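You operate a simulated robot arm through the tools that you are given. There is no shell and no other tool. Be economical: measure what you need, move in short steps, check, and stop when the job is done.

You run a simulated two-armed robot. Do the job below in one go: nothing can be reset, and whatever is moved stays where it is left.

## Task
Push the yellow press guard shut. Open the fittings drawer, take the clear cup and put it in the inside of the fittings drawer, then shut the drawer. Fetch the blue water tank from the shelf under the packing table and set it on top of the white paper sheets. Take the grey felt pad from the open shelf of the tall cabinet and leave it on the top of the green cabinet. Fetch the polish bar from the middle shelf of the drying rack and set it in the black bin. Fetch the glue brush and stand it in the inside of the crate of brown blocks. Put the tin on the loading bed away on the back of the finishing bench. The order is free. Set down upright: clear cup, blue water tank, glue brush. The yellow press guard goes anticlockwise seen from above, to its stop.

It is judged by the outcome, as a careful person would: the job done as asked, and still so three seconds after it is handed in. It fails if anything else is knocked over, pushed out of place, dropped, spilled or broken. Flat cloth is picked up by pressing the open fingertips on it (5 to 10 N) and closing them slowly along it; thin cloth reads only 2 to 8 mm in the jaws.

## Robot
Two 7-joint arms with two-finger grippers on one trunk, on a base that drives. Base frame: it is fixed to the floor where the robot stands at the start and does not move with it; the origin is under the middle of the robot, x ahead of it, y to its left, z up. Lengths are in mm, angles in degrees, forces in N, time in s.
The left shoulder is at the start at [78, 151, 988], the right one opposite. With the tool pointing down near the work surface each hand reaches from about 100 to 660 mm from the robot's upright axis, wherever it stands, measured 20 degrees to its own side. Places, roughly: back of the finishing bench (30x12 cm) [-2880, -5160, 880]; black bin [-6000, -1750, 750]; blue water tank [-500, -3250, 250]; clear cup (7x7x8 cm) [1400, -1500, 900]; felt pad [-1500, -4000, 1500]; fittings drawer [100, 1000, 700]; glue brush (3x3x10 cm) [-6300, 1900, 900]; inside of the crate of brown blocks [-5400, 700, 600]; inside of the fittings drawer [200, 1000, 700]; paper sheets [-3500, -1750, 750]; polish bar [-2000, -4500, 1250]; tin [-6250, 2000, 1000]; top of the green cabinet [-5700, -2400, 900]; yellow press guard [700, 100, 1000]. Payload 2.54 kg a hand.
The tool frame of a hand sits at the grasp point between the pads (the TCP): z along the fingers, y along the line on which they close. The tips reach 30 mm beyond it. Largest opening 116 mm; the body of the gripper starts 95 mm behind the TCP.
Orientation is that of the tool frame in the base frame, as a unit quaternion [w, x, y, z]. With the fingers straight down and closing along the base's y, the tool's x points along the base's -x, its y along +y and its z along -z.

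## Interface
- The arms move only by the tool drive_tool. It takes "left_rows", "right_rows" or both (then of equal length, played together; a hand with none holds still); each is a list that holds one entry, the list of rows, each a list of 6 numbers: the shift along the tool's x, y, z in mm, then the turn, a rotation vector about the tool's x, y, z in degrees. In form: [[[tx, ty, tz, rx, ry, rz], ...]]. A call has 1 to 10 rows; each row is the pose to reach, as a shift and turn from the pose commanded when the call began, along the tool's axes at that moment. "left_jaw" and "right_jaw" are, for a hand that has rows, the finger opening in mm, from 0 to 116, set as the call begins (left out, the last holds). Rows are played at 5 a second. More than 50 mm and 8.6 degrees between two rows, or a gripper value outside its range, and nothing of the call is played. Where a pose cannot be reached the arm comes as near as it can. A force on the tool above 40 N (or 10 N above the force at the start of the call, whichever is more), or a blocked arm, ends the call early, and 0.2 s more pass. The fingers move at their own pace (about 72 mm/s each) and stop on an object; they squeeze with about 30 N. The grip force told is the motor's: it shows also when the fingers shut on nothing. Time passes only in rows, and 0.2 s behind the last, so rows that repeat a pose let the fingers close. The reply holds the time, the measured pose of the TCP, the force on the tool along the base axes, the opening and the grip force, in the units named above and with some noise, with the torque about the TCP (base axes, N m) and any sound that the robot's microphone picked up, and new pictures: "views" is both (left out), scene, wrist or none (wrist: the cameras of the hands that moved).
- Cameras (640 x 400 px; columns grow to the right, rows downward): "scene" is now at [119.1, 70.2, 1155.1]; the picture's right is [0.84, -0.54, 0.00], its down [-0.14, -0.22, -0.96] and it looks along [0.53, 0.81, -0.27] (base axes); focal length 214 px, centre (320, 200). "left" rides on the left gripper at [69, 15, -122] in its tool frame; the picture's right is [-0.21, 0.98, 0.00], its down [-0.83, -0.18, -0.53] and it looks along [-0.52, -0.11, 0.85] (tool axes); focal length 251 px, centre (320, 200). "right" rides on the right gripper at [69, -15, -122] in its tool frame; the picture's right is [0.22, 0.98, 0.00], its down [-0.83, 0.18, -0.53] and it looks along [-0.52, 0.12, 0.85] (tool axes); focal length 251 px, centre (320, 200). There is no depth. A picture from a camera that has moved, and an enlarged one, comes with that camera's place and axes in the base frame and with its lens. The place of the scene camera against the robot may be out by one fixed shift of up to 25 mm in any direction.
- lift_body(by): slides the trunk up (or, below 0, down) by that many mm; the arms and the scene camera ride with it, the base frame stays. It gives what a move gives, with no picture.
- steer(legs): drives the robot by 1 to 6 legs, each [ahead, left, turn to the left] in mm, mm and degrees, along the robot's own axes; the way and the turn of a leg run together, so that a leg with both is an arc; at most 1500 mm and 180 degrees a leg. The arms and the cameras ride along, it lands a little off, and it stops where it bumps. It gives what a move gives, and a new picture of the scene camera.
- aim_head(pan, tilt): turns the head with the scene camera to pan (to the left, within 80 degrees either way) and tilt (down, from -29 to 69), counted from straight ahead of the robot. It gives what a move gives, and a new picture of the scene camera.
- close_up(camera, box): a new picture of the part [left, top, right, bottom] of that camera's present view, enlarged. The clock stands still meanwhile.
- hand_in(): hands the job in; it is judged then, once.

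Work in short steps. Places have to be worked out from the pictures, the camera data and where the tool is seen: move nearer, look again, correct. Check each grasp and each placing, and mend what went wrong. You have 217 turns and 260 pictures in all, those below and enlarged ones among them. Open the grippers and draw the arms clear of the work before you hand the job in, unless the task says otherwise.

The tools are called after "Call:" by a JSON object that holds its "fn" and its "kwargs". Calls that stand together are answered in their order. drive_tool: Moves the arms, as the interface text tells. Its arguments: {"type":"object","properties":{"left_rows":{"type":"array","items":{"type":"array","items":{"type":"array","items":{"type":"number"}}}},"left_jaw":{"type":"number"},"right_rows":{"type":"array","items":{"type":"array","items":{"type":"array","items":{"type":"number"}}}},"right_jaw":{"type":"number"},"views":{"type":"string","enum":["both","scene","wrist","none"]}},"required":[]} The other tools are called the same way: lift_body (by) slides the trunk up or down; steer (legs) drives the base; aim_head (pan, tilt) turns the head that bears the scene camera; close_up (camera, box) takes an enlarged picture of a part of a camera's view; hand_in () hands the job in.

At the start:

```text
t: 0.0
left_eef_pos: [372.8, 404.8, 1167.4]
left_tool_rot: [0.0, -0.001, 1.0, -0.001]
left_ft_force: [-0.2, -0.3, -0.3]
left_torque: [-0.03, 0.02, 0.0]
left_opening: 116.1
left_grip_force: 0.1
right_eef_pos: [402.3, 68.6, 1000.9]
right_tool_rot: [0.0, 0.0, 1.0, 0.001]
right_ft_force: [0.2, 0.4, 0.4]
right_torque: [-0.02, -0.02, -0.03]
right_opening: 116.1
right_grip_force: 0.1
trunk travel left (down, up): [-225.0, 64.0]
robot x, y, heading: [-2.0, 2.5, -0.1]
head pan, tilt: [57.0, 15.4]
```

scene: 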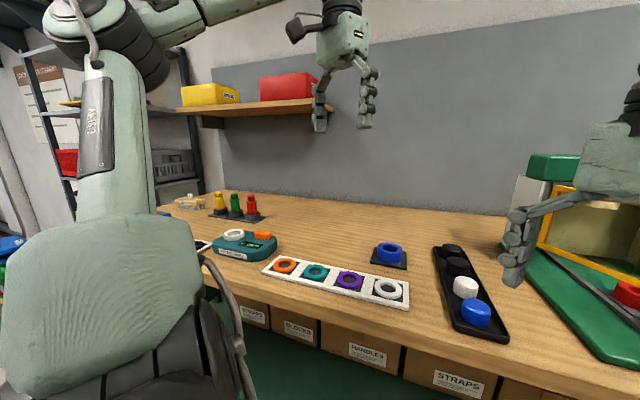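
right: 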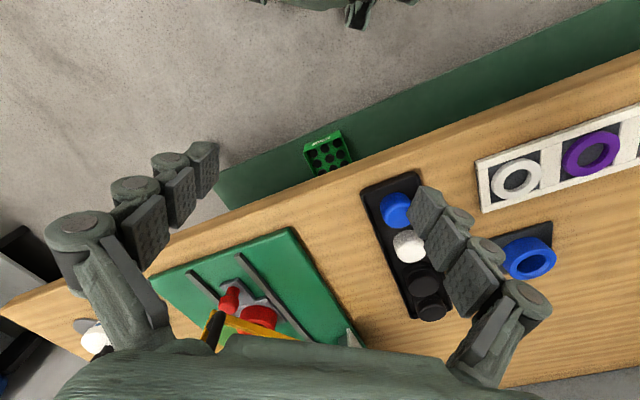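
left: 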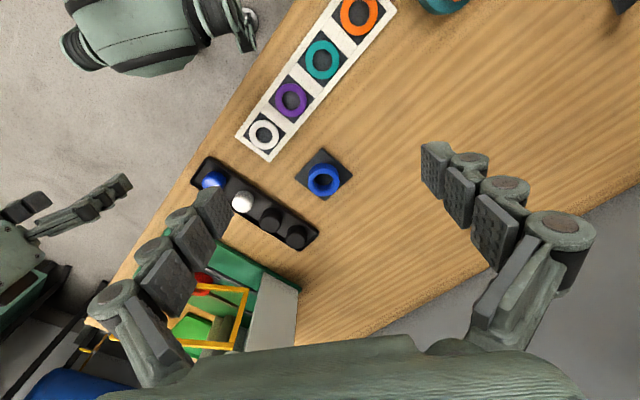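

The press with the yellow guard is to the right of the present view. I turn the head straight ahead, tilted down, to see it.

Call:
{"fn": "aim_head", "kwargs": {"pan": 5, "tilt": 25}}

```text
t: 1.2
left_eef_pos: [372.3, 405.0, 1165.6]
left_tool_rot: [0.0, 0.0, 1.0, 0.0]
left_ft_force: [-0.1, -0.1, -1.2]
left_torque: [-0.02, -0.01, 0.02]
left_opening: 115.8
left_grip_force: 0.0
right_eef_pos: [402.7, 67.9, 1000.4]
right_tool_rot: [0.001, 0.002, 1.0, 0.0]
right_ft_force: [0.2, -0.1, -0.3]
right_torque: [0.0, -0.01, -0.03]
right_opening: 116.1
right_grip_force: 0.1
trunk travel left (down, up): [-225.0, 64.0]
robot x, y, heading: [0.1, 1.2, 0.2]
head pan, tilt: [5.0, 25.0]
camera scene: at [160.0, 0.0, 1139.5], right [0.09, -1.0, 0.0], down [-0.42, -0.04, -0.91], along [0.9, 0.08, -0.42], focal length 214 px, centre (320, 200)
```

scene: 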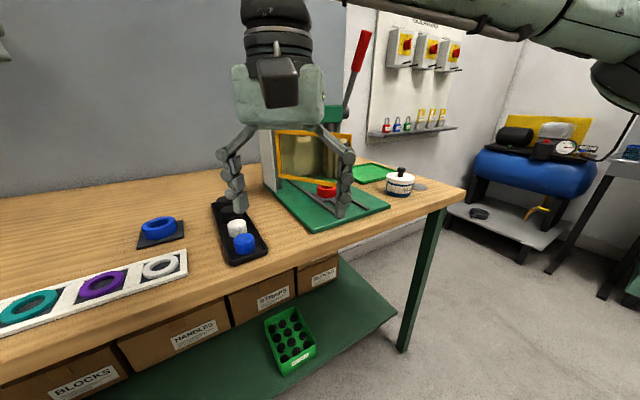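

The right hand hides the guard; I raise it and draw it back and right to see the press.

Call:
{"fn": "drive_tool", "kwargs": {"right_rows": [[[0, -40, -20, 0, 0, 0], [0, -80, -40, 0, 0, 0], [30, -120, -60, 0, 0, 0], [50, -160, -70, 0, 0, 0], [60, -200, -80, 0, 0, 0], [60, -240, -80, 0, 0, 0]]], "views": "scene"}}

Call:
{"fn": "close_up", "kwargs": {"camera": "scene", "box": [200, 80, 460, 243]}}

```text
refused: row 3 steps farther than a row can; nothing moved
```

```text
2.45 times, centred on (330, 162) of scene
camera zoom: at [160.0, 0.0, 1139.5], right [0.09, -1.0, 0.0], down [-0.42, -0.04, -0.91], along [0.9, 0.08, -0.42], focal length 526 px, centre (296, 294)
```

zoom: 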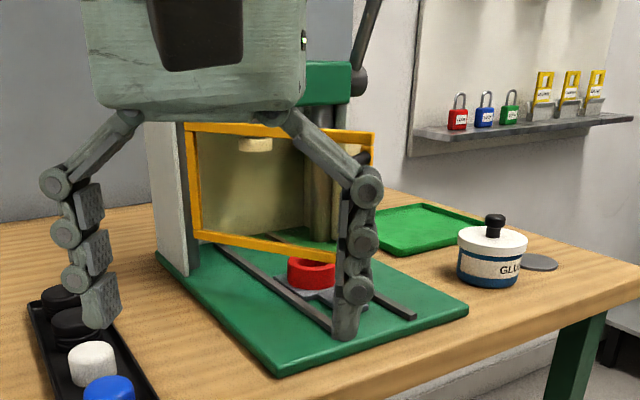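

Step size too large; I retry with smaller steps.

Call:
{"fn": "drive_tool", "kwargs": {"right_rows": [[[0, 0, -45, 0, 0, 0], [0, -30, -80, 0, 0, 0], [0, -70, -90, 0, 0, 0], [0, -110, -100, 0, 0, 0], [0, -150, -100, 0, 0, 0], [0, -190, -100, 0, 0, 0], [0, -230, -100, 0, 0, 0]]], "views": "scene"}}

Call:
{"fn": "close_up", "kwargs": {"camera": "scene", "box": [200, 80, 460, 243]}}

```text
t: 2.8
left_eef_pos: [372.6, 405.6, 1167.0]
left_tool_rot: [0.0, 0.0, 1.0, 0.0]
left_ft_force: [-0.4, -0.3, -0.2]
left_torque: [-0.01, -0.04, 0.02]
left_opening: 116.4
left_grip_force: 0.1
right_eef_pos: [400.1, -161.1, 1100.1]
right_tool_rot: [0.0, 0.0, 1.0, 0.002]
right_ft_force: [-0.1, 0.0, -0.7]
right_torque: [0.0, -0.02, -0.03]
right_opening: 115.9
right_grip_force: 0.0
trunk travel left (down, up): [-225.0, 64.0]
robot x, y, heading: [-3.3, -1.3, 0.1]
head pan, tilt: [5.0, 25.0]
camera scene: at [159.7, -0.6, 1139.6], right [0.09, -1.0, 0.0], down [-0.42, -0.04, -0.91], along [0.9, 0.08, -0.42], focal length 214 px, centre (320, 200)
```

scene: 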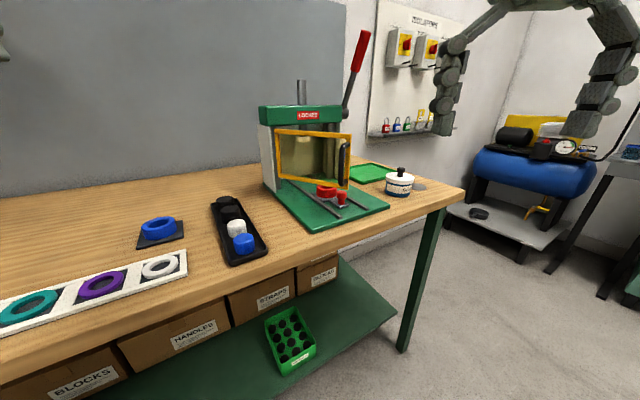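

```text
2.45 times, centred on (330, 162) of scene
camera zoom: at [159.7, -0.6, 1139.6], right [0.09, -1.0, 0.0], down [-0.42, -0.04, -0.91], along [0.9, 0.08, -0.42], focal length 526 px, centre (296, 294)
```

zoom: 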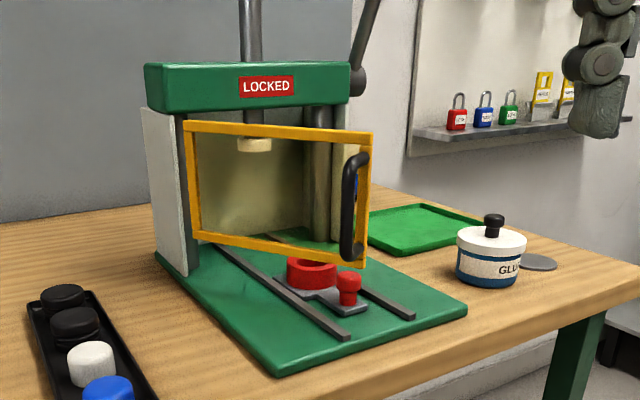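

I place the guard hinge near [763, 178] and its free end near [677, -27, 930–1065], with the bench turned about 34° against me. I turn to face the bench, then shift right and a bit ahead.

Call:
{"fn": "steer", "kwargs": {"legs": [[0, 0, 34], [0, -290, 0], [90, 0, 0]]}}

Call:
{"fn": "close_up", "kwargs": {"camera": "scene", "box": [160, 60, 480, 260]}}

```text
t: 8.6
left_eef_pos: [321.2, 353.0, 1168.0]
left_tool_rot: [-0.001, -0.291, 0.957, 0.0]
left_ft_force: [1.0, -0.5, -0.7]
left_torque: [-0.02, 0.02, 0.01]
left_opening: 115.8
left_grip_force: 0.1
right_eef_pos: [658.8, -100.5, 1098.9]
right_tool_rot: [0.0, -0.291, 0.957, 0.001]
right_ft_force: [-0.3, 0.9, 1.0]
right_torque: [-0.04, 0.04, 0.0]
right_opening: 116.1
right_grip_force: 0.0
trunk travel left (down, up): [-225.0, 64.0]
robot x, y, heading: [239.2, -190.6, 34.0]
head pan, tilt: [5.0, 25.0]
camera scene: at [366.1, -103.3, 1139.4], right [0.63, -0.78, 0.0], down [-0.33, -0.27, -0.91], along [0.7, 0.57, -0.42], focal length 214 px, centre (320, 200)
```

scene: 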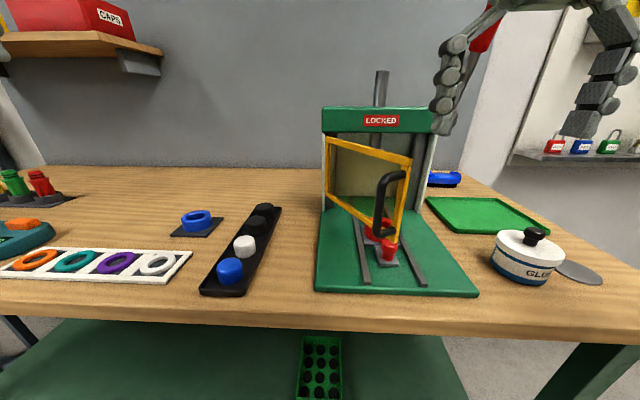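

```text
2.00 times, centred on (320, 160) of scene
camera zoom: at [366.1, -103.3, 1139.4], right [0.63, -0.78, 0.0], down [-0.33, -0.27, -0.91], along [0.7, 0.57, -0.42], focal length 429 px, centre (320, 280)
```

zoom: 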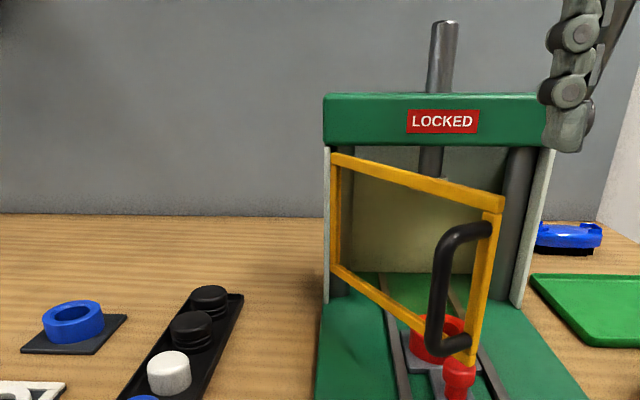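

The two views agree: hinge ≈ [717, 165], free edge ≈ [644, -25], z 947–1073, so it is about 55° open. I close the right fingers, tilt them forward 60° and bring them left of the guard's front.

Call:
{"fn": "drive_tool", "kwargs": {"right_rows": [[[7, 20, 0, 0, -7.5, 0], [14, 41, 0, 0, -15, 0], [22, 62, 0, 0, -22.5, 0], [29, 82, 0, 0, -30, 0], [36, 103, 0, 0, -37.5, 0], [44, 124, 0, 0, -45, 0], [51, 145, 0, 0, -52.5, 0], [58, 165, 0, 0, -60, 0]]], "right_jaw": 0, "views": "scene"}}

```text
t: 10.1
left_eef_pos: [320.2, 353.0, 1167.7]
left_tool_rot: [-0.001, -0.291, 0.957, -0.001]
left_ft_force: [-1.1, -0.1, -0.7]
left_torque: [-0.01, 0.0, -0.05]
left_opening: 115.9
left_grip_force: 0.0
right_eef_pos: [575.7, -0.5, 1139.1]
right_tool_rot: [0.335, -0.181, 0.912, 0.149]
right_ft_force: [0.5, 0.6, -0.2]
right_torque: [0.01, 0.02, -0.01]
right_opening: 0.0
right_grip_force: 28.9
trunk travel left (down, up): [-225.0, 64.0]
robot x, y, heading: [238.2, -190.2, 33.9]
head pan, tilt: [5.0, 25.0]
stopped in row 7 (right hand): the arm was blocked; the commanded pose is now the measured one
camera scene: at [365.4, -103.2, 1140.0], right [0.63, -0.77, 0.0], down [-0.32, -0.26, -0.91], along [0.7, 0.58, -0.42], focal length 214 px, centre (320, 200)
```

scene: 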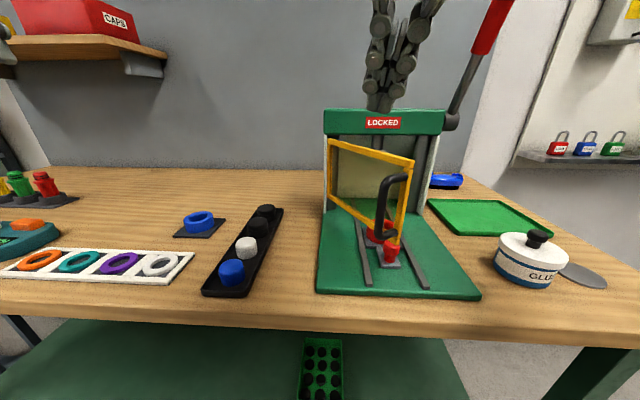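

The arm stopped short at a 43° tilt, which is enough to push with. I move ahead over the press plate at height, then down beside the guard's panel, not touching yet.

Call:
{"fn": "drive_tool", "kwargs": {"right_rows": [[[-22, 18, 23, 0, 0, 0], [-43, 36, 47, 0, 0, 0], [-19, 30, 73, 0, 0, 0], [4, 25, 99, 0, 0, 0], [28, 20, 125, 0, 0, 0]]], "views": "scene"}}

```text
t: 11.3
left_eef_pos: [320.4, 352.5, 1167.6]
left_tool_rot: [0.0, -0.292, 0.957, 0.0]
left_ft_force: [-0.2, 0.9, -0.1]
left_torque: [-0.01, -0.03, 0.01]
left_opening: 116.0
left_grip_force: 0.0
right_eef_pos: [615.0, 62.3, 1032.0]
right_tool_rot: [0.336, -0.181, 0.912, 0.15]
right_ft_force: [0.5, 0.3, 0.0]
right_torque: [-0.02, 0.01, -0.01]
right_opening: 0.1
right_grip_force: 29.1
trunk travel left (down, up): [-225.0, 64.0]
robot x, y, heading: [236.8, -194.2, 34.1]
head pan, tilt: [5.0, 25.0]
camera scene: at [365.7, -103.7, 1139.5], right [0.63, -0.78, 0.0], down [-0.33, -0.27, -0.91], along [0.7, 0.57, -0.42], focal length 214 px, centre (320, 200)
```

scene: 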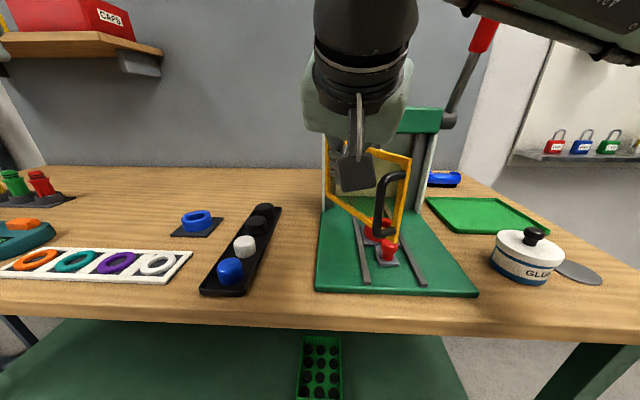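

The fingers stand clear, left of and in front of the panel. I now push along the guard's arc to the stop.

Call:
{"fn": "drive_tool", "kwargs": {"right_rows": [[[-9, -18, 4, 0, 0, 0], [-20, -35, 11, 0, 0, 0], [-34, -50, 21, 0, 0, 0], [-49, -61, 32, 0, 0, 0], [-65, -69, 44, 0, 0, 0], [-81, -74, 58, 0, 0, 0], [-90, -75, 66, 0, 0, 0], [-97, -75, 73, 0, 0, 0], [-104, -74, 80, 0, 0, 0], [-111, -73, 86, 0, 0, 0]]], "views": "scene"}}

```text
t: 13.5
left_eef_pos: [317.8, 349.0, 1168.7]
left_tool_rot: [0.001, -0.292, 0.956, 0.001]
left_ft_force: [-0.5, 0.3, 1.0]
left_torque: [0.01, 0.01, 0.0]
left_opening: 116.1
left_grip_force: 0.1
right_eef_pos: [769.1, 51.8, 1033.4]
right_tool_rot: [0.335, -0.184, 0.912, 0.148]
right_ft_force: [-30.8, -24.2, -4.1]
right_torque: [-0.36, 0.39, 0.18]
right_opening: 0.0
right_grip_force: 28.6
trunk travel left (down, up): [-225.0, 64.0]
robot x, y, heading: [238.6, -195.7, 33.6]
head pan, tilt: [5.0, 25.0]
camera scene: at [362.4, -106.4, 1140.1], right [0.63, -0.78, 0.0], down [-0.33, -0.26, -0.91], along [0.71, 0.57, -0.42], focal length 214 px, centre (320, 200)
```

scene: 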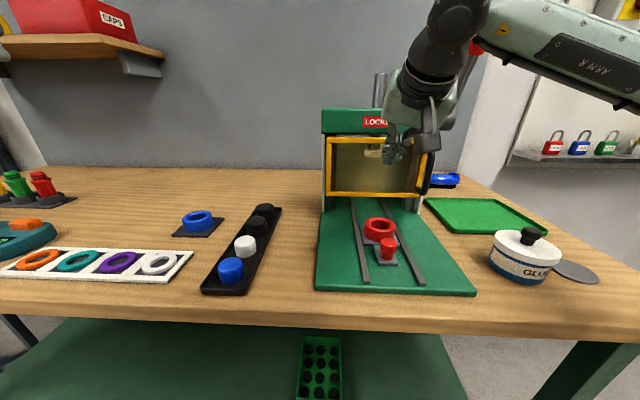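

The guard is flat against the frame and the force rose to about 39 N, so it is at its stop. I draw the hand back and up.

Call:
{"fn": "drive_tool", "kwargs": {"right_rows": [[[0, 0, -45, 0, 0, 0], [0, 0, -90, 0, 0, 0], [0, 0, -130, 0, 0, 0], [0, -30, -165, 0, 0, 0]]], "views": "none"}}

Call:
{"fn": "close_up", "kwargs": {"camera": "scene", "box": [280, 80, 480, 205]}}

```text
t: 14.5
left_eef_pos: [320.5, 351.4, 1168.1]
left_tool_rot: [0.0, -0.291, 0.957, 0.001]
left_ft_force: [0.6, -0.1, -0.2]
left_torque: [0.04, 0.03, 0.01]
left_opening: 116.3
left_grip_force: 0.0
right_eef_pos: [696.0, -37.7, 1150.1]
right_tool_rot: [0.336, -0.181, 0.912, 0.149]
right_ft_force: [0.4, -0.2, 0.0]
right_torque: [0.01, 0.03, -0.01]
right_opening: 0.1
right_grip_force: 28.6
trunk travel left (down, up): [-225.0, 64.0]
robot x, y, heading: [238.5, -192.1, 34.0]
head pan, tilt: [5.0, 25.0]
```

```text
3.20 times, centred on (380, 142) of scene
camera zoom: at [365.5, -104.5, 1139.6], right [0.63, -0.78, 0.0], down [-0.33, -0.26, -0.91], along [0.71, 0.57, -0.42], focal length 686 px, centre (128, 384)
```

zoom: 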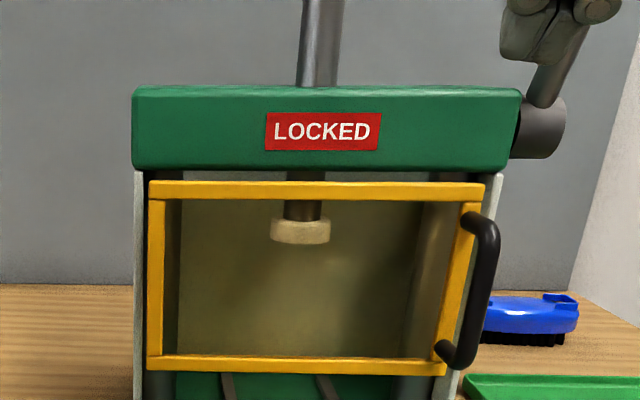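

Guard done. I back off from the bench and turn right toward the cup.

Call:
{"fn": "steer", "kwargs": {"legs": [[-250, 0, 0], [0, 0, -60]]}}

Call:
{"fn": "aim_head", "kwargs": {"pan": -25, "tilt": 15}}

```text
t: 19.1
left_eef_pos: [543.0, -133.8, 1166.2]
left_tool_rot: [0.0, 0.228, 0.974, 0.0]
left_ft_force: [-0.2, -0.2, -1.5]
left_torque: [-0.02, -0.01, -0.04]
left_opening: 116.1
left_grip_force: 0.1
right_eef_pos: [391.3, -652.6, 1150.1]
right_tool_rot: [0.366, 0.301, 0.88, -0.039]
right_ft_force: [-0.5, 0.2, -0.3]
right_torque: [-0.01, 0.01, 0.02]
right_opening: 0.0
right_grip_force: 28.6
trunk travel left (down, up): [-225.0, 64.0]
robot x, y, heading: [28.4, -330.6, -26.2]
head pan, tilt: [5.0, 25.0]
camera scene: at [176.1, -403.1, 1139.5], right [-0.36, -0.93, 0.0], down [-0.39, 0.15, -0.91], along [0.84, -0.33, -0.42], focal length 214 px, centre (320, 200)
```

scene: 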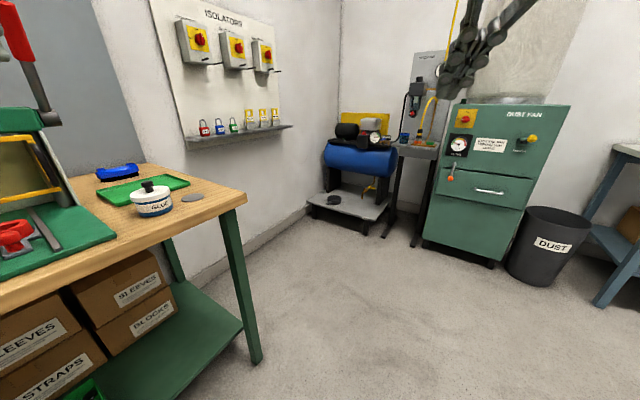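

```text
t: 20.0
left_eef_pos: [543.4, -133.6, 1167.1]
left_tool_rot: [0.001, 0.228, 0.974, 0.0]
left_ft_force: [0.0, 0.2, -0.3]
left_torque: [0.01, 0.03, 0.0]
left_opening: 116.0
left_grip_force: 0.1
right_eef_pos: [390.6, -652.8, 1150.3]
right_tool_rot: [0.365, 0.301, 0.88, -0.039]
right_ft_force: [0.8, 0.2, -0.6]
right_torque: [0.0, 0.0, -0.01]
right_opening: 0.1
right_grip_force: 28.2
trunk travel left (down, up): [-225.0, 64.0]
robot x, y, heading: [28.3, -331.3, -26.3]
head pan, tilt: [-25.0, 15.0]
camera scene: at [148.7, -442.4, 1155.7], right [-0.78, -0.63, 0.0], down [-0.16, 0.2, -0.97], along [0.6, -0.75, -0.26], focal length 214 px, centre (320, 200)
```

scene: 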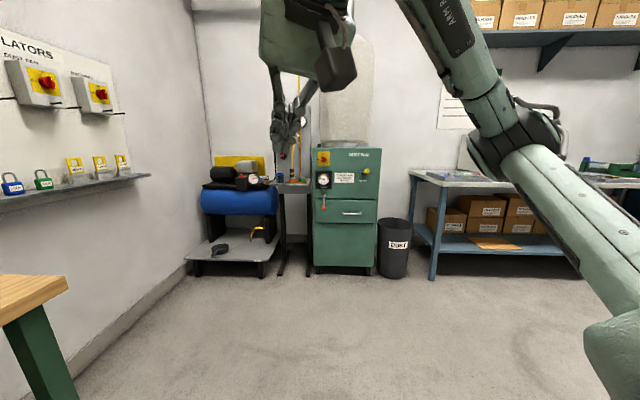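

The cup should be on the small grey bench ahead beside the compressor. I drive nearer and put the right tool upright again.

Call:
{"fn": "steer", "kwargs": {"legs": [[0, 0, -14], [800, 0, 0]]}}

Call:
{"fn": "drive_tool", "kwargs": {"right_rows": [[[0, 0, -10, 0, 8, 0], [0, 0, -20, 0, 16, 0], [0, -10, -20, 0, 24, 0], [0, -20, -20, 0, 32, 0], [0, -30, -20, 0, 40, 0], [0, -30, -20, 0, 43, 0]]], "right_jaw": 116, "views": "none"}}

Call:
{"fn": "aim_head", "kwargs": {"pan": 0, "tilt": 20}}

```text
t: 25.1
left_eef_pos: [1183.9, -775.1, 1167.7]
left_tool_rot: [0.0, 0.343, 0.939, 0.0]
left_ft_force: [-0.7, -0.5, -0.1]
left_torque: [0.02, 0.0, 0.0]
left_opening: 116.0
left_grip_force: 0.0
right_eef_pos: [912.6, -1243.1, 1150.0]
right_tool_rot: [0.358, 0.405, 0.838, -0.083]
right_ft_force: [0.1, -0.4, -0.2]
right_torque: [0.01, -0.03, 0.0]
right_opening: 0.0
right_grip_force: 28.8
trunk travel left (down, up): [-225.0, 64.0]
robot x, y, heading: [635.5, -844.7, -40.1]
head pan, tilt: [-25.0, 15.0]
camera scene: at [728.9, -981.4, 1155.7], right [-0.91, -0.42, 0.0], down [-0.11, 0.23, -0.97], along [0.41, -0.88, -0.26], focal length 214 px, centre (320, 200)
```

scene: 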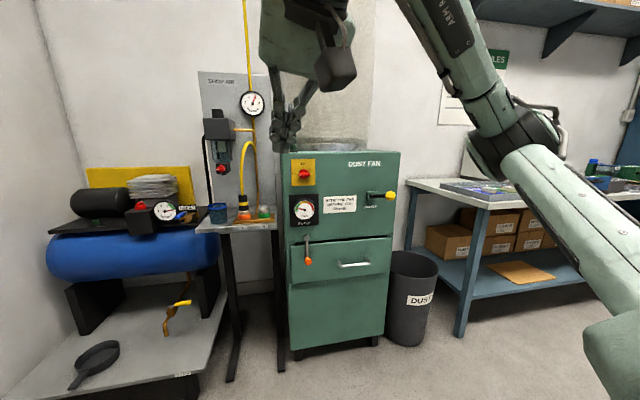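

```text
t: 26.5
left_eef_pos: [1183.8, -774.4, 1167.2]
left_tool_rot: [0.0, 0.342, 0.94, 0.0]
left_ft_force: [-0.3, -0.8, 0.7]
left_torque: [-0.03, 0.02, 0.0]
left_opening: 115.9
left_grip_force: 0.0
right_eef_pos: [879.0, -1254.5, 1160.1]
right_tool_rot: [0.026, 0.406, 0.911, 0.072]
right_ft_force: [-0.7, 0.2, -0.2]
right_torque: [0.01, 0.03, 0.02]
right_opening: 115.9
right_grip_force: 0.1
trunk travel left (down, up): [-225.0, 64.0]
robot x, y, heading: [637.4, -849.8, -40.1]
head pan, tilt: [-25.0, 15.0]
```

```text
t: 27.4
left_eef_pos: [1183.2, -774.9, 1167.9]
left_tool_rot: [0.0, 0.343, 0.939, 0.0]
left_ft_force: [0.3, -0.5, 0.0]
left_torque: [-0.02, -0.01, 0.02]
left_opening: 115.9
left_grip_force: 0.0
right_eef_pos: [880.0, -1254.1, 1159.0]
right_tool_rot: [0.027, 0.407, 0.91, 0.071]
right_ft_force: [0.2, 0.2, 1.4]
right_torque: [0.0, 0.01, 0.0]
right_opening: 116.2
right_grip_force: 0.1
trunk travel left (down, up): [-225.0, 64.0]
robot x, y, heading: [638.3, -846.3, -40.2]
head pan, tilt: [0.0, 20.0]
camera scene: at [760.6, -956.6, 1147.6], right [-0.64, -0.76, 0.0], down [-0.26, 0.22, -0.94], along [0.72, -0.61, -0.34], focal length 214 px, centre (320, 200)
```

scene: 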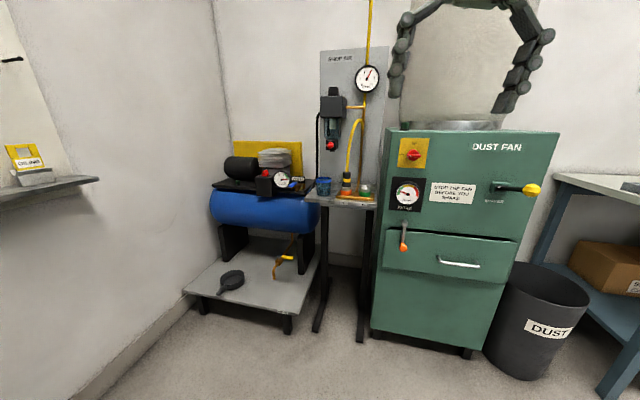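

Something stands on the small stand between compressor and dust fan; I zoom in.

Call:
{"fn": "close_up", "kwargs": {"camera": "scene", "box": [270, 120, 430, 220]}}

```text
4.00 times, centred on (350, 170) of scene
camera zoom: at [760.6, -956.6, 1147.6], right [-0.64, -0.76, 0.0], down [-0.26, 0.22, -0.94], along [0.72, -0.61, -0.34], focal length 858 px, centre (200, 320)
```

zoom: 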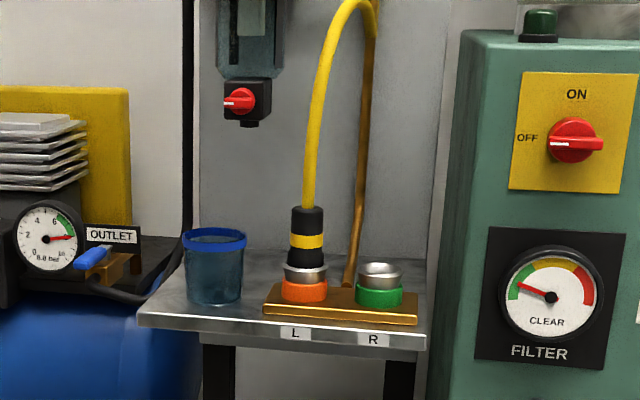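

The cup with the blue rim stands at the left end of the stand, near [1465, -1572], rim about z 905. I drive closer, shifting left so that it comes under the right hand.

Call:
{"fn": "steer", "kwargs": {"legs": [[440, 130, 0]]}}

Call:
{"fn": "close_up", "kwargs": {"camera": "right", "box": [0, 0, 640, 400]}}

```text
t: 30.2
left_eef_pos: [1599.5, -957.8, 1167.5]
left_tool_rot: [0.001, 0.344, 0.939, 0.0]
left_ft_force: [-0.5, -1.3, -0.2]
left_torque: [0.02, 0.03, 0.02]
left_opening: 116.1
left_grip_force: 0.0
right_eef_pos: [1294.9, -1435.6, 1160.3]
right_tool_rot: [0.026, 0.408, 0.91, 0.071]
right_ft_force: [-0.4, -0.8, 0.2]
right_torque: [0.03, 0.03, 0.02]
right_opening: 115.9
right_grip_force: 0.1
trunk travel left (down, up): [-225.0, 64.0]
robot x, y, heading: [1053.4, -1026.2, -40.3]
head pan, tilt: [0.0, 20.0]
camera scene: at [1176.7, -1137.7, 1147.5], right [-0.65, -0.76, 0.0], down [-0.26, 0.22, -0.94], along [0.72, -0.61, -0.34], focal length 214 px, centre (320, 200)
```

scene: 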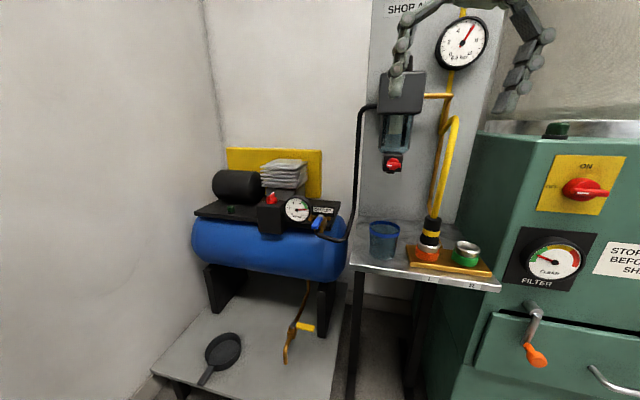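

```text
1.00 times, centred on (320, 200) of right (not enlarged: the box is as wide or as high as the picture)
camera zoom: at [1225.1, -1407.0, 1278.9], right [0.58, 0.8, 0.15], down [0.63, -0.55, 0.55], along [0.52, -0.22, -0.82], focal length 251 px, centre (320, 200)
```

zoom: 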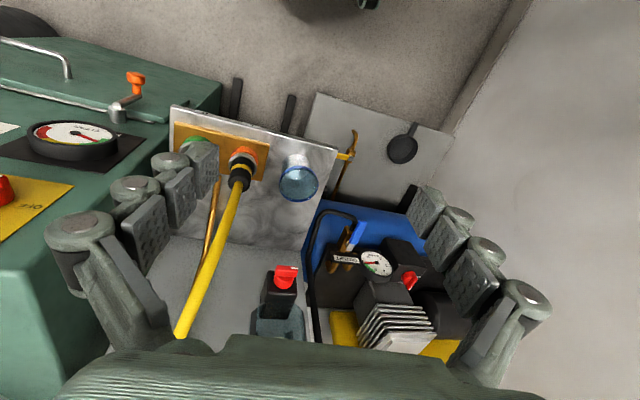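

I zoom the wrist view on the cup to fix its place with the more exact camera.

Call:
{"fn": "close_up", "kwargs": {"camera": "right", "box": [220, 110, 380, 210]}}

```text
4.00 times, centred on (300, 160) of right
camera zoom: at [1225.1, -1407.0, 1278.9], right [0.58, 0.8, 0.15], down [0.63, -0.55, 0.55], along [0.52, -0.22, -0.82], focal length 1006 px, centre (400, 360)
```

zoom: 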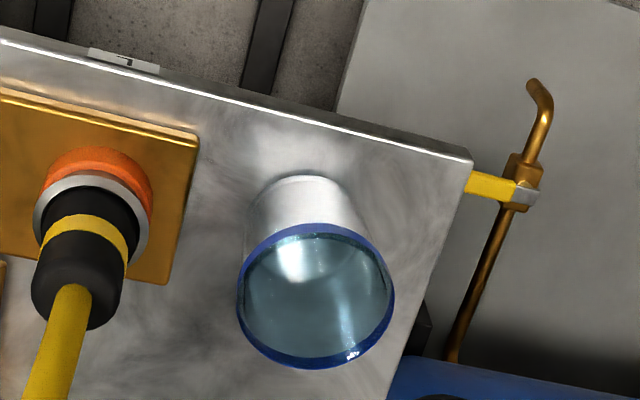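

Wrist view gives the cup near [1410, -1515], rim 900–920; a regulator hangs behind it, so I tilt the hand 20° forward-down and bring it above the cup.

Call:
{"fn": "drive_tool", "kwargs": {"right_rows": [[[-34, 4, 25, 1.8, -5, -2.4], [-68, 9, 51, 3.6, -10, -4.8], [-102, 13, 77, 5.4, -15, -7.2], [-136, 18, 102, 7.2, -19.9, -9.5]]], "right_jaw": 104, "views": "both"}}

```text
t: 31.2
left_eef_pos: [1599.0, -956.8, 1167.5]
left_tool_rot: [-0.001, 0.344, 0.939, 0.0]
left_ft_force: [-0.6, -0.5, -0.2]
left_torque: [-0.01, 0.0, 0.03]
left_opening: 116.0
left_grip_force: 0.1
right_eef_pos: [1409.9, -1514.0, 1060.9]
right_tool_rot: [0.165, 0.339, 0.924, -0.061]
right_ft_force: [-0.6, 0.1, -0.6]
right_torque: [-0.01, 0.0, 0.04]
right_opening: 104.1
right_grip_force: 0.0
trunk travel left (down, up): [-225.0, 64.0]
robot x, y, heading: [1054.8, -1029.4, -40.0]
head pan, tilt: [0.0, 20.0]
camera scene: at [1176.7, -1137.8, 1147.6], right [-0.65, -0.76, 0.0], down [-0.26, 0.22, -0.94], along [0.72, -0.61, -0.34], focal length 214 px, centre (320, 200)
camera right: at [1318.6, -1456.6, 1150.7], right [0.48, 0.88, -0.07], down [0.57, -0.24, 0.79], along [0.67, -0.42, -0.61], focal length 251 px, centre (320, 200)
```

scene: 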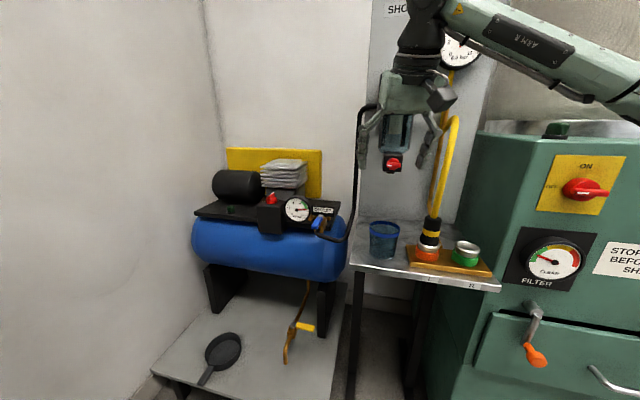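
right: 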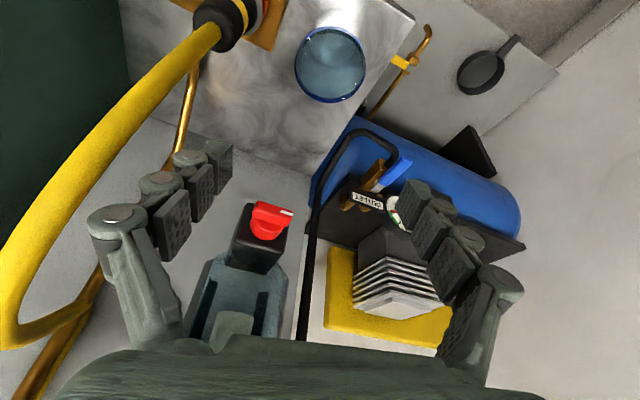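

Two wrist views meet at the cup: centre [1404, -1512], rim z 920, bottom ~842. I lower the open fingers around it.

Call:
{"fn": "drive_tool", "kwargs": {"right_rows": [[[17, -2, 41, 0, 0, 0], [33, -2, 81, 0, 0, 0], [50, -2, 122, 0, 0, 0], [66, -2, 163, 0, 0, 0]]], "right_jaw": 97, "views": "both"}}

```text
t: 32.2
left_eef_pos: [1599.5, -957.1, 1167.7]
left_tool_rot: [0.0, 0.344, 0.939, 0.0]
left_ft_force: [0.5, -0.2, 0.7]
left_torque: [0.0, -0.02, -0.01]
left_opening: 115.8
left_grip_force: 0.0
right_eef_pos: [1404.8, -1511.9, 884.8]
right_tool_rot: [0.164, 0.339, 0.925, -0.06]
right_ft_force: [-0.8, 0.2, 0.7]
right_torque: [0.01, -0.02, 0.01]
right_opening: 96.9
right_grip_force: 0.1
trunk travel left (down, up): [-225.0, 64.0]
robot x, y, heading: [1054.8, -1020.5, -40.1]
head pan, tilt: [0.0, 20.0]
camera scene: at [1176.4, -1137.9, 1147.6], right [-0.65, -0.76, 0.0], down [-0.26, 0.22, -0.94], along [0.72, -0.61, -0.34], focal length 214 px, centre (320, 200)
camera right: at [1312.8, -1454.2, 974.6], right [0.48, 0.88, -0.07], down [0.57, -0.24, 0.78], along [0.67, -0.42, -0.62], focal length 251 px, centre (320, 200)
```

scene: 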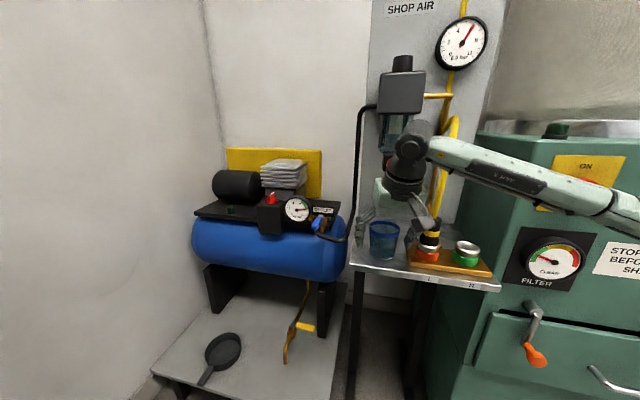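
right: 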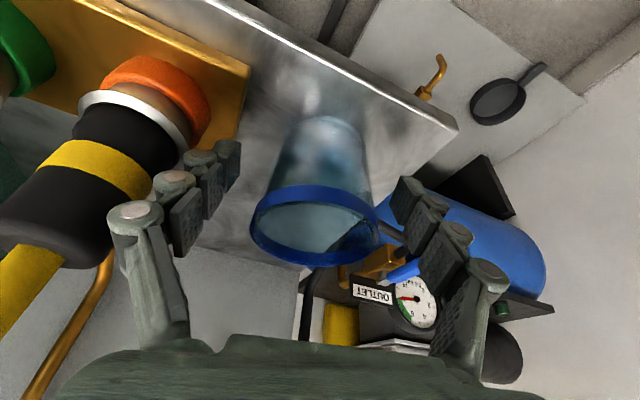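

The cup stands between the fingers. I close them.

Call:
{"fn": "drive_tool", "kwargs": {"right_rows": [[[0, 0, 0, 0, 0, 0], [0, 0, 0, 0, 0, 0], [0, 0, 0, 0, 0, 0]]], "right_jaw": 55, "views": "wrist"}}

```text
t: 33.0
left_eef_pos: [1599.1, -957.0, 1167.0]
left_tool_rot: [0.0, 0.344, 0.939, 0.0]
left_ft_force: [-0.3, 0.6, 0.6]
left_torque: [-0.02, -0.05, -0.02]
left_opening: 116.1
left_grip_force: 0.1
right_eef_pos: [1403.1, -1511.6, 884.0]
right_tool_rot: [0.163, 0.339, 0.925, -0.06]
right_ft_force: [-0.8, 0.1, 0.3]
right_torque: [0.0, -0.02, 0.0]
right_opening: 59.7
right_grip_force: 30.2
trunk travel left (down, up): [-225.0, 64.0]
robot x, y, heading: [1051.5, -1024.6, -40.1]
head pan, tilt: [0.0, 20.0]
camera right: at [1312.8, -1453.9, 975.1], right [0.48, 0.88, -0.07], down [0.57, -0.24, 0.78], along [0.67, -0.42, -0.62], focal length 251 px, centre (320, 200)
```

right: 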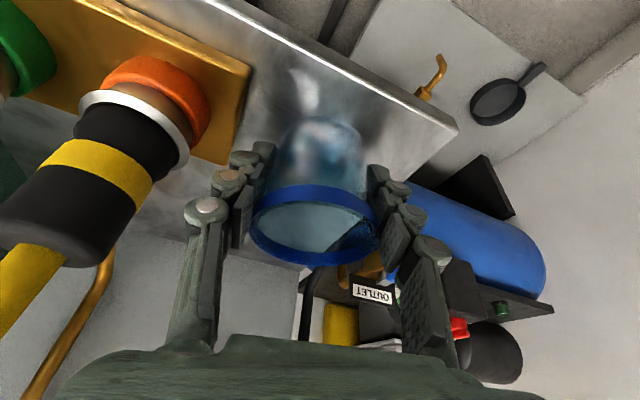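

Gripped at 59.7 mm. I lift straight up 120 mm and look.

Call:
{"fn": "drive_tool", "kwargs": {"right_rows": [[[-10, 0, -28, 0, 0, 0], [-21, 0, -56, 0, 0, 0], [-31, 0, -84, 0, 0, 0], [-42, 0, -112, 0, 0, 0]]], "views": "wrist"}}

```text
t: 34.0
left_eef_pos: [1598.9, -956.6, 1167.4]
left_tool_rot: [0.0, 0.344, 0.939, 0.0]
left_ft_force: [0.1, 0.5, 0.8]
left_torque: [0.01, 0.0, -0.03]
left_opening: 116.0
left_grip_force: 0.0
right_eef_pos: [1402.9, -1512.8, 1004.6]
right_tool_rot: [0.164, 0.338, 0.925, -0.059]
right_ft_force: [-0.4, 1.0, -0.1]
right_torque: [-0.04, 0.0, 0.01]
right_opening: 59.6
right_grip_force: 30.1
trunk travel left (down, up): [-225.0, 64.0]
robot x, y, heading: [1053.5, -1023.8, -40.1]
head pan, tilt: [0.0, 20.0]
camera right: at [1312.4, -1455.1, 1095.7], right [0.48, 0.88, -0.07], down [0.57, -0.24, 0.78], along [0.67, -0.42, -0.62], focal length 251 px, centre (320, 200)
```

right: 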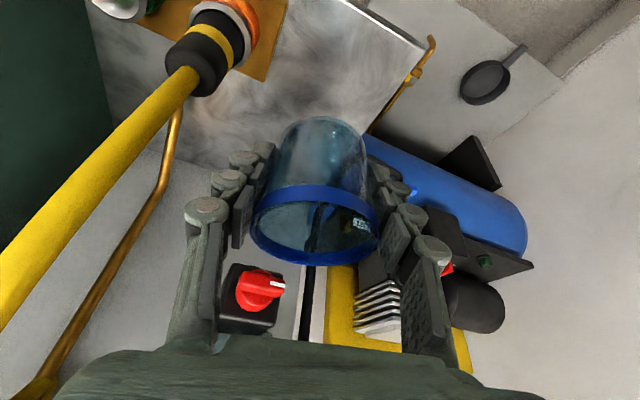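

Cup is held. I back out from the stand, then drive round to a spot facing the drawer side at the left of the bench.

Call:
{"fn": "steer", "kwargs": {"legs": [[-300, 0, 0], [-715, -429, 0], [0, 0, 149], [900, 0, 0]]}}

```text
t: 51.0
left_eef_pos: [-818.7, 353.1, 1166.4]
left_tool_rot: [0.0, 0.822, -0.569, 0.0]
left_ft_force: [-0.6, 0.7, -0.3]
left_torque: [-0.01, 0.03, -0.01]
left_opening: 116.0
left_grip_force: 0.0
right_eef_pos: [-376.7, 741.5, 1005.1]
right_tool_rot: [-0.099, 0.809, -0.562, -0.142]
right_ft_force: [0.6, 1.3, -0.1]
right_torque: [-0.02, -0.01, 0.01]
right_opening: 59.4
right_grip_force: 30.1
trunk travel left (down, up): [-225.0, 64.0]
robot x, y, heading: [-308.8, 149.7, 110.6]
head pan, tilt: [0.0, 20.0]
camera scene: at [-365.3, 288.4, 1147.6], right [0.94, 0.35, 0.0], down [0.12, -0.32, -0.94], along [-0.33, 0.88, -0.34], focal length 214 px, centre (320, 200)
```

scene: 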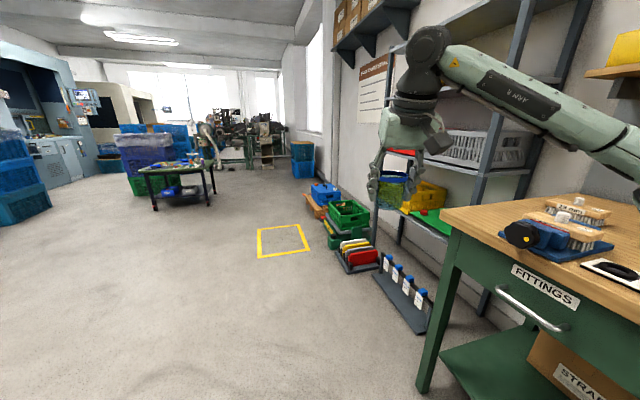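

The FITTINGS drawer with a bar handle is at the bench's left end, handle near [-14, 861, 707]. I draw the cup nearer, turn to face the bench and shift in front of the drawer.

Call:
{"fn": "drive_tool", "kwargs": {"right_rows": [[[30, 0, -27, 0, 0, 0], [60, 0, -54, 0, 0, 0], [90, 0, -80, 0, 0, 0], [121, 0, -107, 0, 0, 0]]], "views": "none"}}

Call:
{"fn": "steer", "kwargs": {"legs": [[0, 0, -76.6], [30, 345, 0]]}}

Call:
{"fn": "aim_head", "kwargs": {"pan": 0, "tilt": 40}}

```text
t: 52.0
left_eef_pos: [-819.7, 351.3, 1167.3]
left_tool_rot: [0.0, 0.822, -0.57, 0.001]
left_ft_force: [0.8, -0.8, -0.7]
left_torque: [0.03, 0.04, -0.03]
left_opening: 116.0
left_grip_force: 0.1
right_eef_pos: [-323.7, 600.3, 1063.8]
right_tool_rot: [-0.099, 0.81, -0.56, -0.142]
right_ft_force: [-0.3, -0.9, -1.2]
right_torque: [0.0, -0.03, -0.01]
right_opening: 59.5
right_grip_force: 30.1
trunk travel left (down, up): [-225.0, 64.0]
robot x, y, heading: [-302.6, 146.3, 110.7]
head pan, tilt: [0.0, 20.0]
```

```text
t: 59.3
left_eef_pos: [-387.7, 993.8, 1166.2]
left_tool_rot: [-0.001, -0.288, 0.958, 0.0]
left_ft_force: [-0.6, 0.2, 0.3]
left_torque: [-0.02, 0.01, 0.03]
left_opening: 116.0
left_grip_force: 0.1
right_eef_pos: [-34.5, 568.4, 1064.5]
right_tool_rot: [0.166, -0.285, 0.943, 0.051]
right_ft_force: [0.0, 1.0, -1.3]
right_torque: [0.0, -0.02, 0.0]
right_opening: 59.5
right_grip_force: 30.0
trunk travel left (down, up): [-225.0, 64.0]
robot x, y, heading: [-478.2, 450.6, 33.3]
head pan, tilt: [0.0, 20.0]
camera scene: at [-340.7, 532.3, 1147.6], right [0.55, -0.83, 0.0], down [-0.28, -0.19, -0.94], along [0.78, 0.52, -0.34], focal length 214 px, centre (320, 200)
```

scene: 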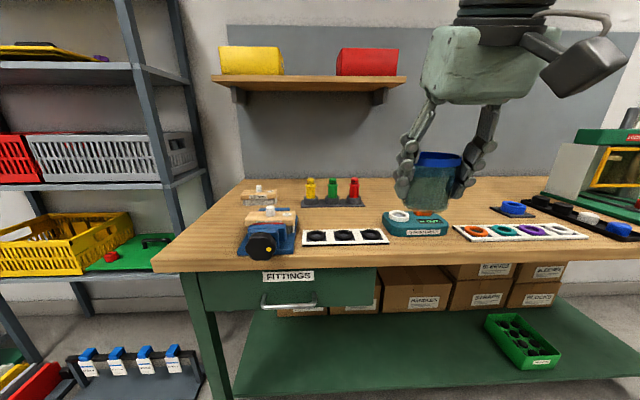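

```text
t: 60.1
left_eef_pos: [-388.8, 995.4, 1167.2]
left_tool_rot: [0.0, -0.288, 0.958, 0.001]
left_ft_force: [-0.3, -0.2, -0.2]
left_torque: [-0.01, 0.01, 0.04]
left_opening: 116.0
left_grip_force: 0.1
right_eef_pos: [-34.6, 568.2, 1063.0]
right_tool_rot: [0.166, -0.284, 0.943, 0.049]
right_ft_force: [-0.4, -0.1, -1.5]
right_torque: [-0.02, -0.03, 0.0]
right_opening: 59.1
right_grip_force: 30.0
trunk travel left (down, up): [-225.0, 64.0]
robot x, y, heading: [-476.7, 450.5, 33.7]
head pan, tilt: [0.0, 40.0]
camera scene: at [-347.4, 527.7, 1116.3], right [0.55, -0.83, 0.0], down [-0.54, -0.35, -0.77], along [0.64, 0.42, -0.64], focal length 214 px, centre (320, 200)
```

scene: 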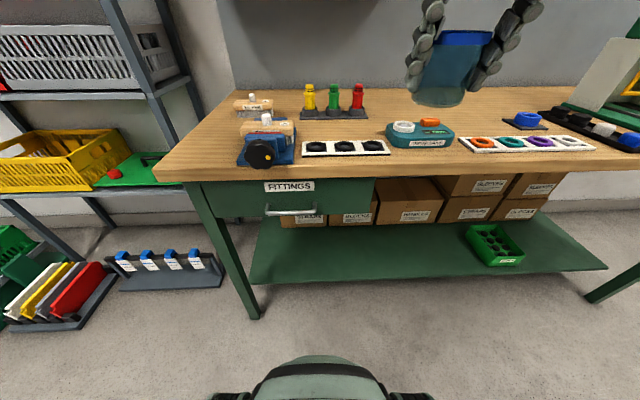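

The handle is near [-25, 843, 715], below the bench edge. I turn the left hand step by step so its fingers point forward, closing up and down on the bar.

Call:
{"fn": "drive_tool", "kwargs": {"left_rows": [[[0, -15, 15, -3.6, -3.6, 6.2], [0, -31, 29, -7.2, -7.2, 12.5], [0, -46, 44, -10.8, -10.8, 18.7], [0, -62, 59, -14.4, -14.4, 24.9], [0, -77, 73, -18, -18, 31.1], [0, -92, 88, -21.6, -21.6, 37.4], [0, -108, 103, -25.1, -25.1, 43.6], [0, -123, 118, -28.7, -28.7, 49.8], [0, -139, 132, -32.3, -32.3, 56.1], [0, -154, 147, -35.9, -35.9, 62.3]]], "views": "none"}}

```text
t: 62.3
left_eef_pos: [-291.5, 873.6, 1043.0]
left_tool_rot: [0.191, 0.259, 0.876, 0.36]
left_ft_force: [0.1, 0.1, -0.9]
left_torque: [0.02, -0.01, -0.01]
left_opening: 116.2
left_grip_force: 0.0
left hand out of reach, approached as far as the arm can: row 10
right_eef_pos: [-34.1, 569.0, 1063.7]
right_tool_rot: [0.166, -0.285, 0.943, 0.05]
right_ft_force: [-0.6, 1.1, -1.0]
right_torque: [-0.02, 0.02, -0.01]
right_opening: 59.3
right_grip_force: 29.7
trunk travel left (down, up): [-225.0, 64.0]
robot x, y, heading: [-476.3, 448.1, 33.9]
head pan, tilt: [0.0, 40.0]
```

The rotation went as far as needed, with 24° left; I go on turning while bringing the hand down and in front of the handle.

Call:
{"fn": "drive_tool", "kwargs": {"left_rows": [[[-21, -28, 25, -1.5, -1.5, 2.7], [-42, -56, 51, -3.1, -3.1, 5.3], [-63, -84, 76, -4.6, -4.6, 8], [-84, -112, 102, -6.2, -6.2, 10.7], [-105, -140, 127, -7.7, -7.7, 13.4], [-127, -169, 153, -9.3, -9.3, 16], [-148, -197, 178, -10.8, -10.8, 18.7]]], "views": "both"}}

```text
t: 63.7
left_eef_pos: [-105.3, 798.3, 873.7]
left_tool_rot: [0.252, 0.382, 0.77, 0.444]
left_ft_force: [3.3, -5.3, 3.0]
left_torque: [0.31, 0.09, -0.24]
left_opening: 115.9
left_grip_force: 0.1
left hand out of reach, approached as far as the arm can: row 1, 2, 3, 4, 5, 6
right_eef_pos: [-34.7, 567.5, 1064.1]
right_tool_rot: [0.166, -0.285, 0.943, 0.051]
right_ft_force: [0.1, -1.1, -0.8]
right_torque: [0.01, 0.0, 0.03]
right_opening: 59.3
right_grip_force: 29.9
trunk travel left (down, up): [-225.0, 64.0]
robot x, y, heading: [-475.7, 452.0, 33.5]
head pan, tilt: [0.0, 40.0]
stopped in row 6 (left hand): the force on the tool passed its limit at 63 N (the readings are from after the stop); the commanded pose is now the measured one
camera scene: at [-346.9, 527.0, 1116.2], right [0.55, -0.83, 0.0], down [-0.54, -0.35, -0.77], along [0.64, 0.42, -0.64], focal length 214 px, centre (320, 200)
camera left: at [-228.5, 797.8, 942.2], right [0.48, 0.13, 0.87], down [0.03, -0.99, 0.14], along [0.88, -0.04, -0.48], focal length 251 px, centre (320, 200)
```

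scene: 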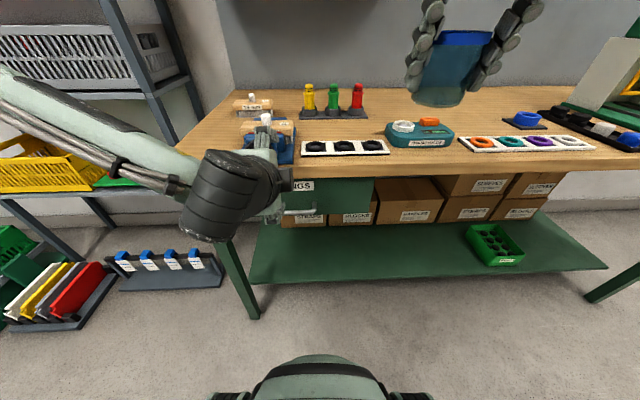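
left: 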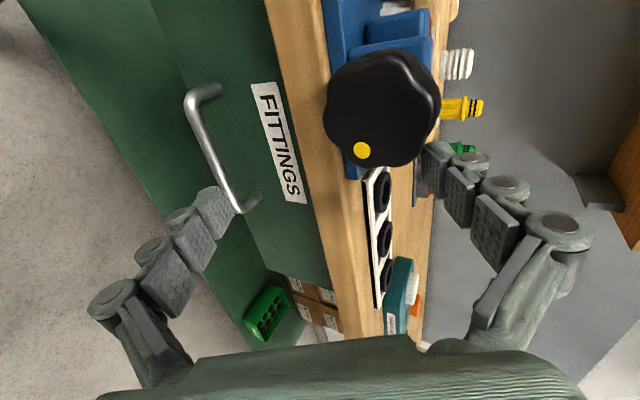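

The upper finger touched the vise knob above the bench edge. I back off and then lower the hand to handle height.

Call:
{"fn": "drive_tool", "kwargs": {"left_rows": [[[1, -16, -29, 0, 0, 0], [2, -31, -57, 0, 0, 0], [5, -62, -114, 0, 0, 0]]], "views": "scene"}}

```text
refused: row 3 steps farther than a row can; nothing moved
```

Row too long; I split it.

Call:
{"fn": "drive_tool", "kwargs": {"left_rows": [[[1, -20, -38, 0, 0, 0], [3, -41, -76, 0, 0, 0], [5, -62, -114, 0, 0, 0], [7, -100, -93, 0, 0, 0], [9, -140, -71, 0, 0, 0], [12, -178, -50, 0, 0, 0]]], "views": "both"}}

```text
t: 64.8
left_eef_pos: [-54.8, 763.3, 968.7]
left_tool_rot: [0.431, 0.361, 0.637, 0.527]
left_ft_force: [1.3, 1.8, -1.2]
left_torque: [0.04, -0.09, -0.11]
left_opening: 116.8
left_grip_force: 0.0
left hand out of reach, approached as far as the arm can: row 1, 2, 3, 4, 5
right_eef_pos: [-32.2, 571.2, 1060.2]
right_tool_rot: [0.164, -0.285, 0.943, 0.048]
right_ft_force: [0.6, 1.4, -1.5]
right_torque: [-0.15, 0.06, -0.02]
right_opening: 59.1
right_grip_force: 29.7
trunk travel left (down, up): [-225.0, 64.0]
robot x, y, heading: [-479.4, 449.2, 33.7]
head pan, tilt: [0.0, 40.0]
stopped in row 5 (left hand): the force on the tool passed its limit at 123 N (the readings are from after the stop); the commanded pose is now the measured one
camera scene: at [-345.7, 530.0, 1115.3], right [0.55, -0.83, 0.0], down [-0.54, -0.36, -0.76], along [0.64, 0.42, -0.65], focal length 214 px, centre (320, 200)
camera left: at [-194.3, 784.5, 979.8], right [0.08, -0.02, 1.0], down [-0.2, -0.98, 0.0], along [0.98, -0.2, -0.09], focal length 251 px, centre (320, 200)
```

scene: 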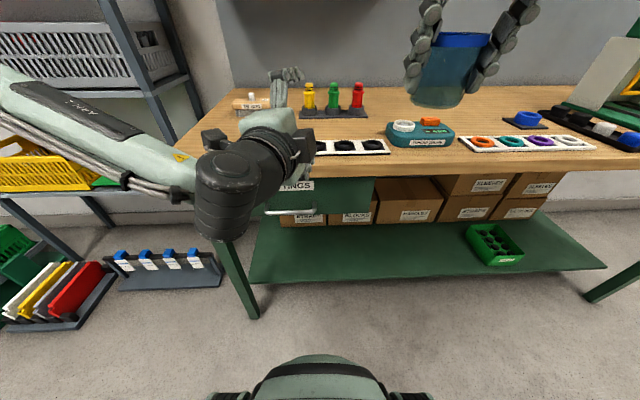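
left: 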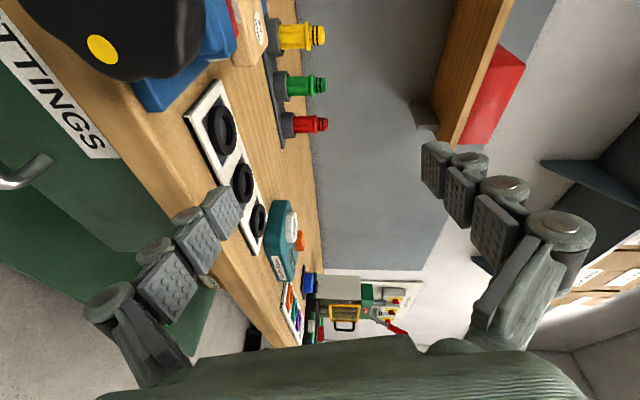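

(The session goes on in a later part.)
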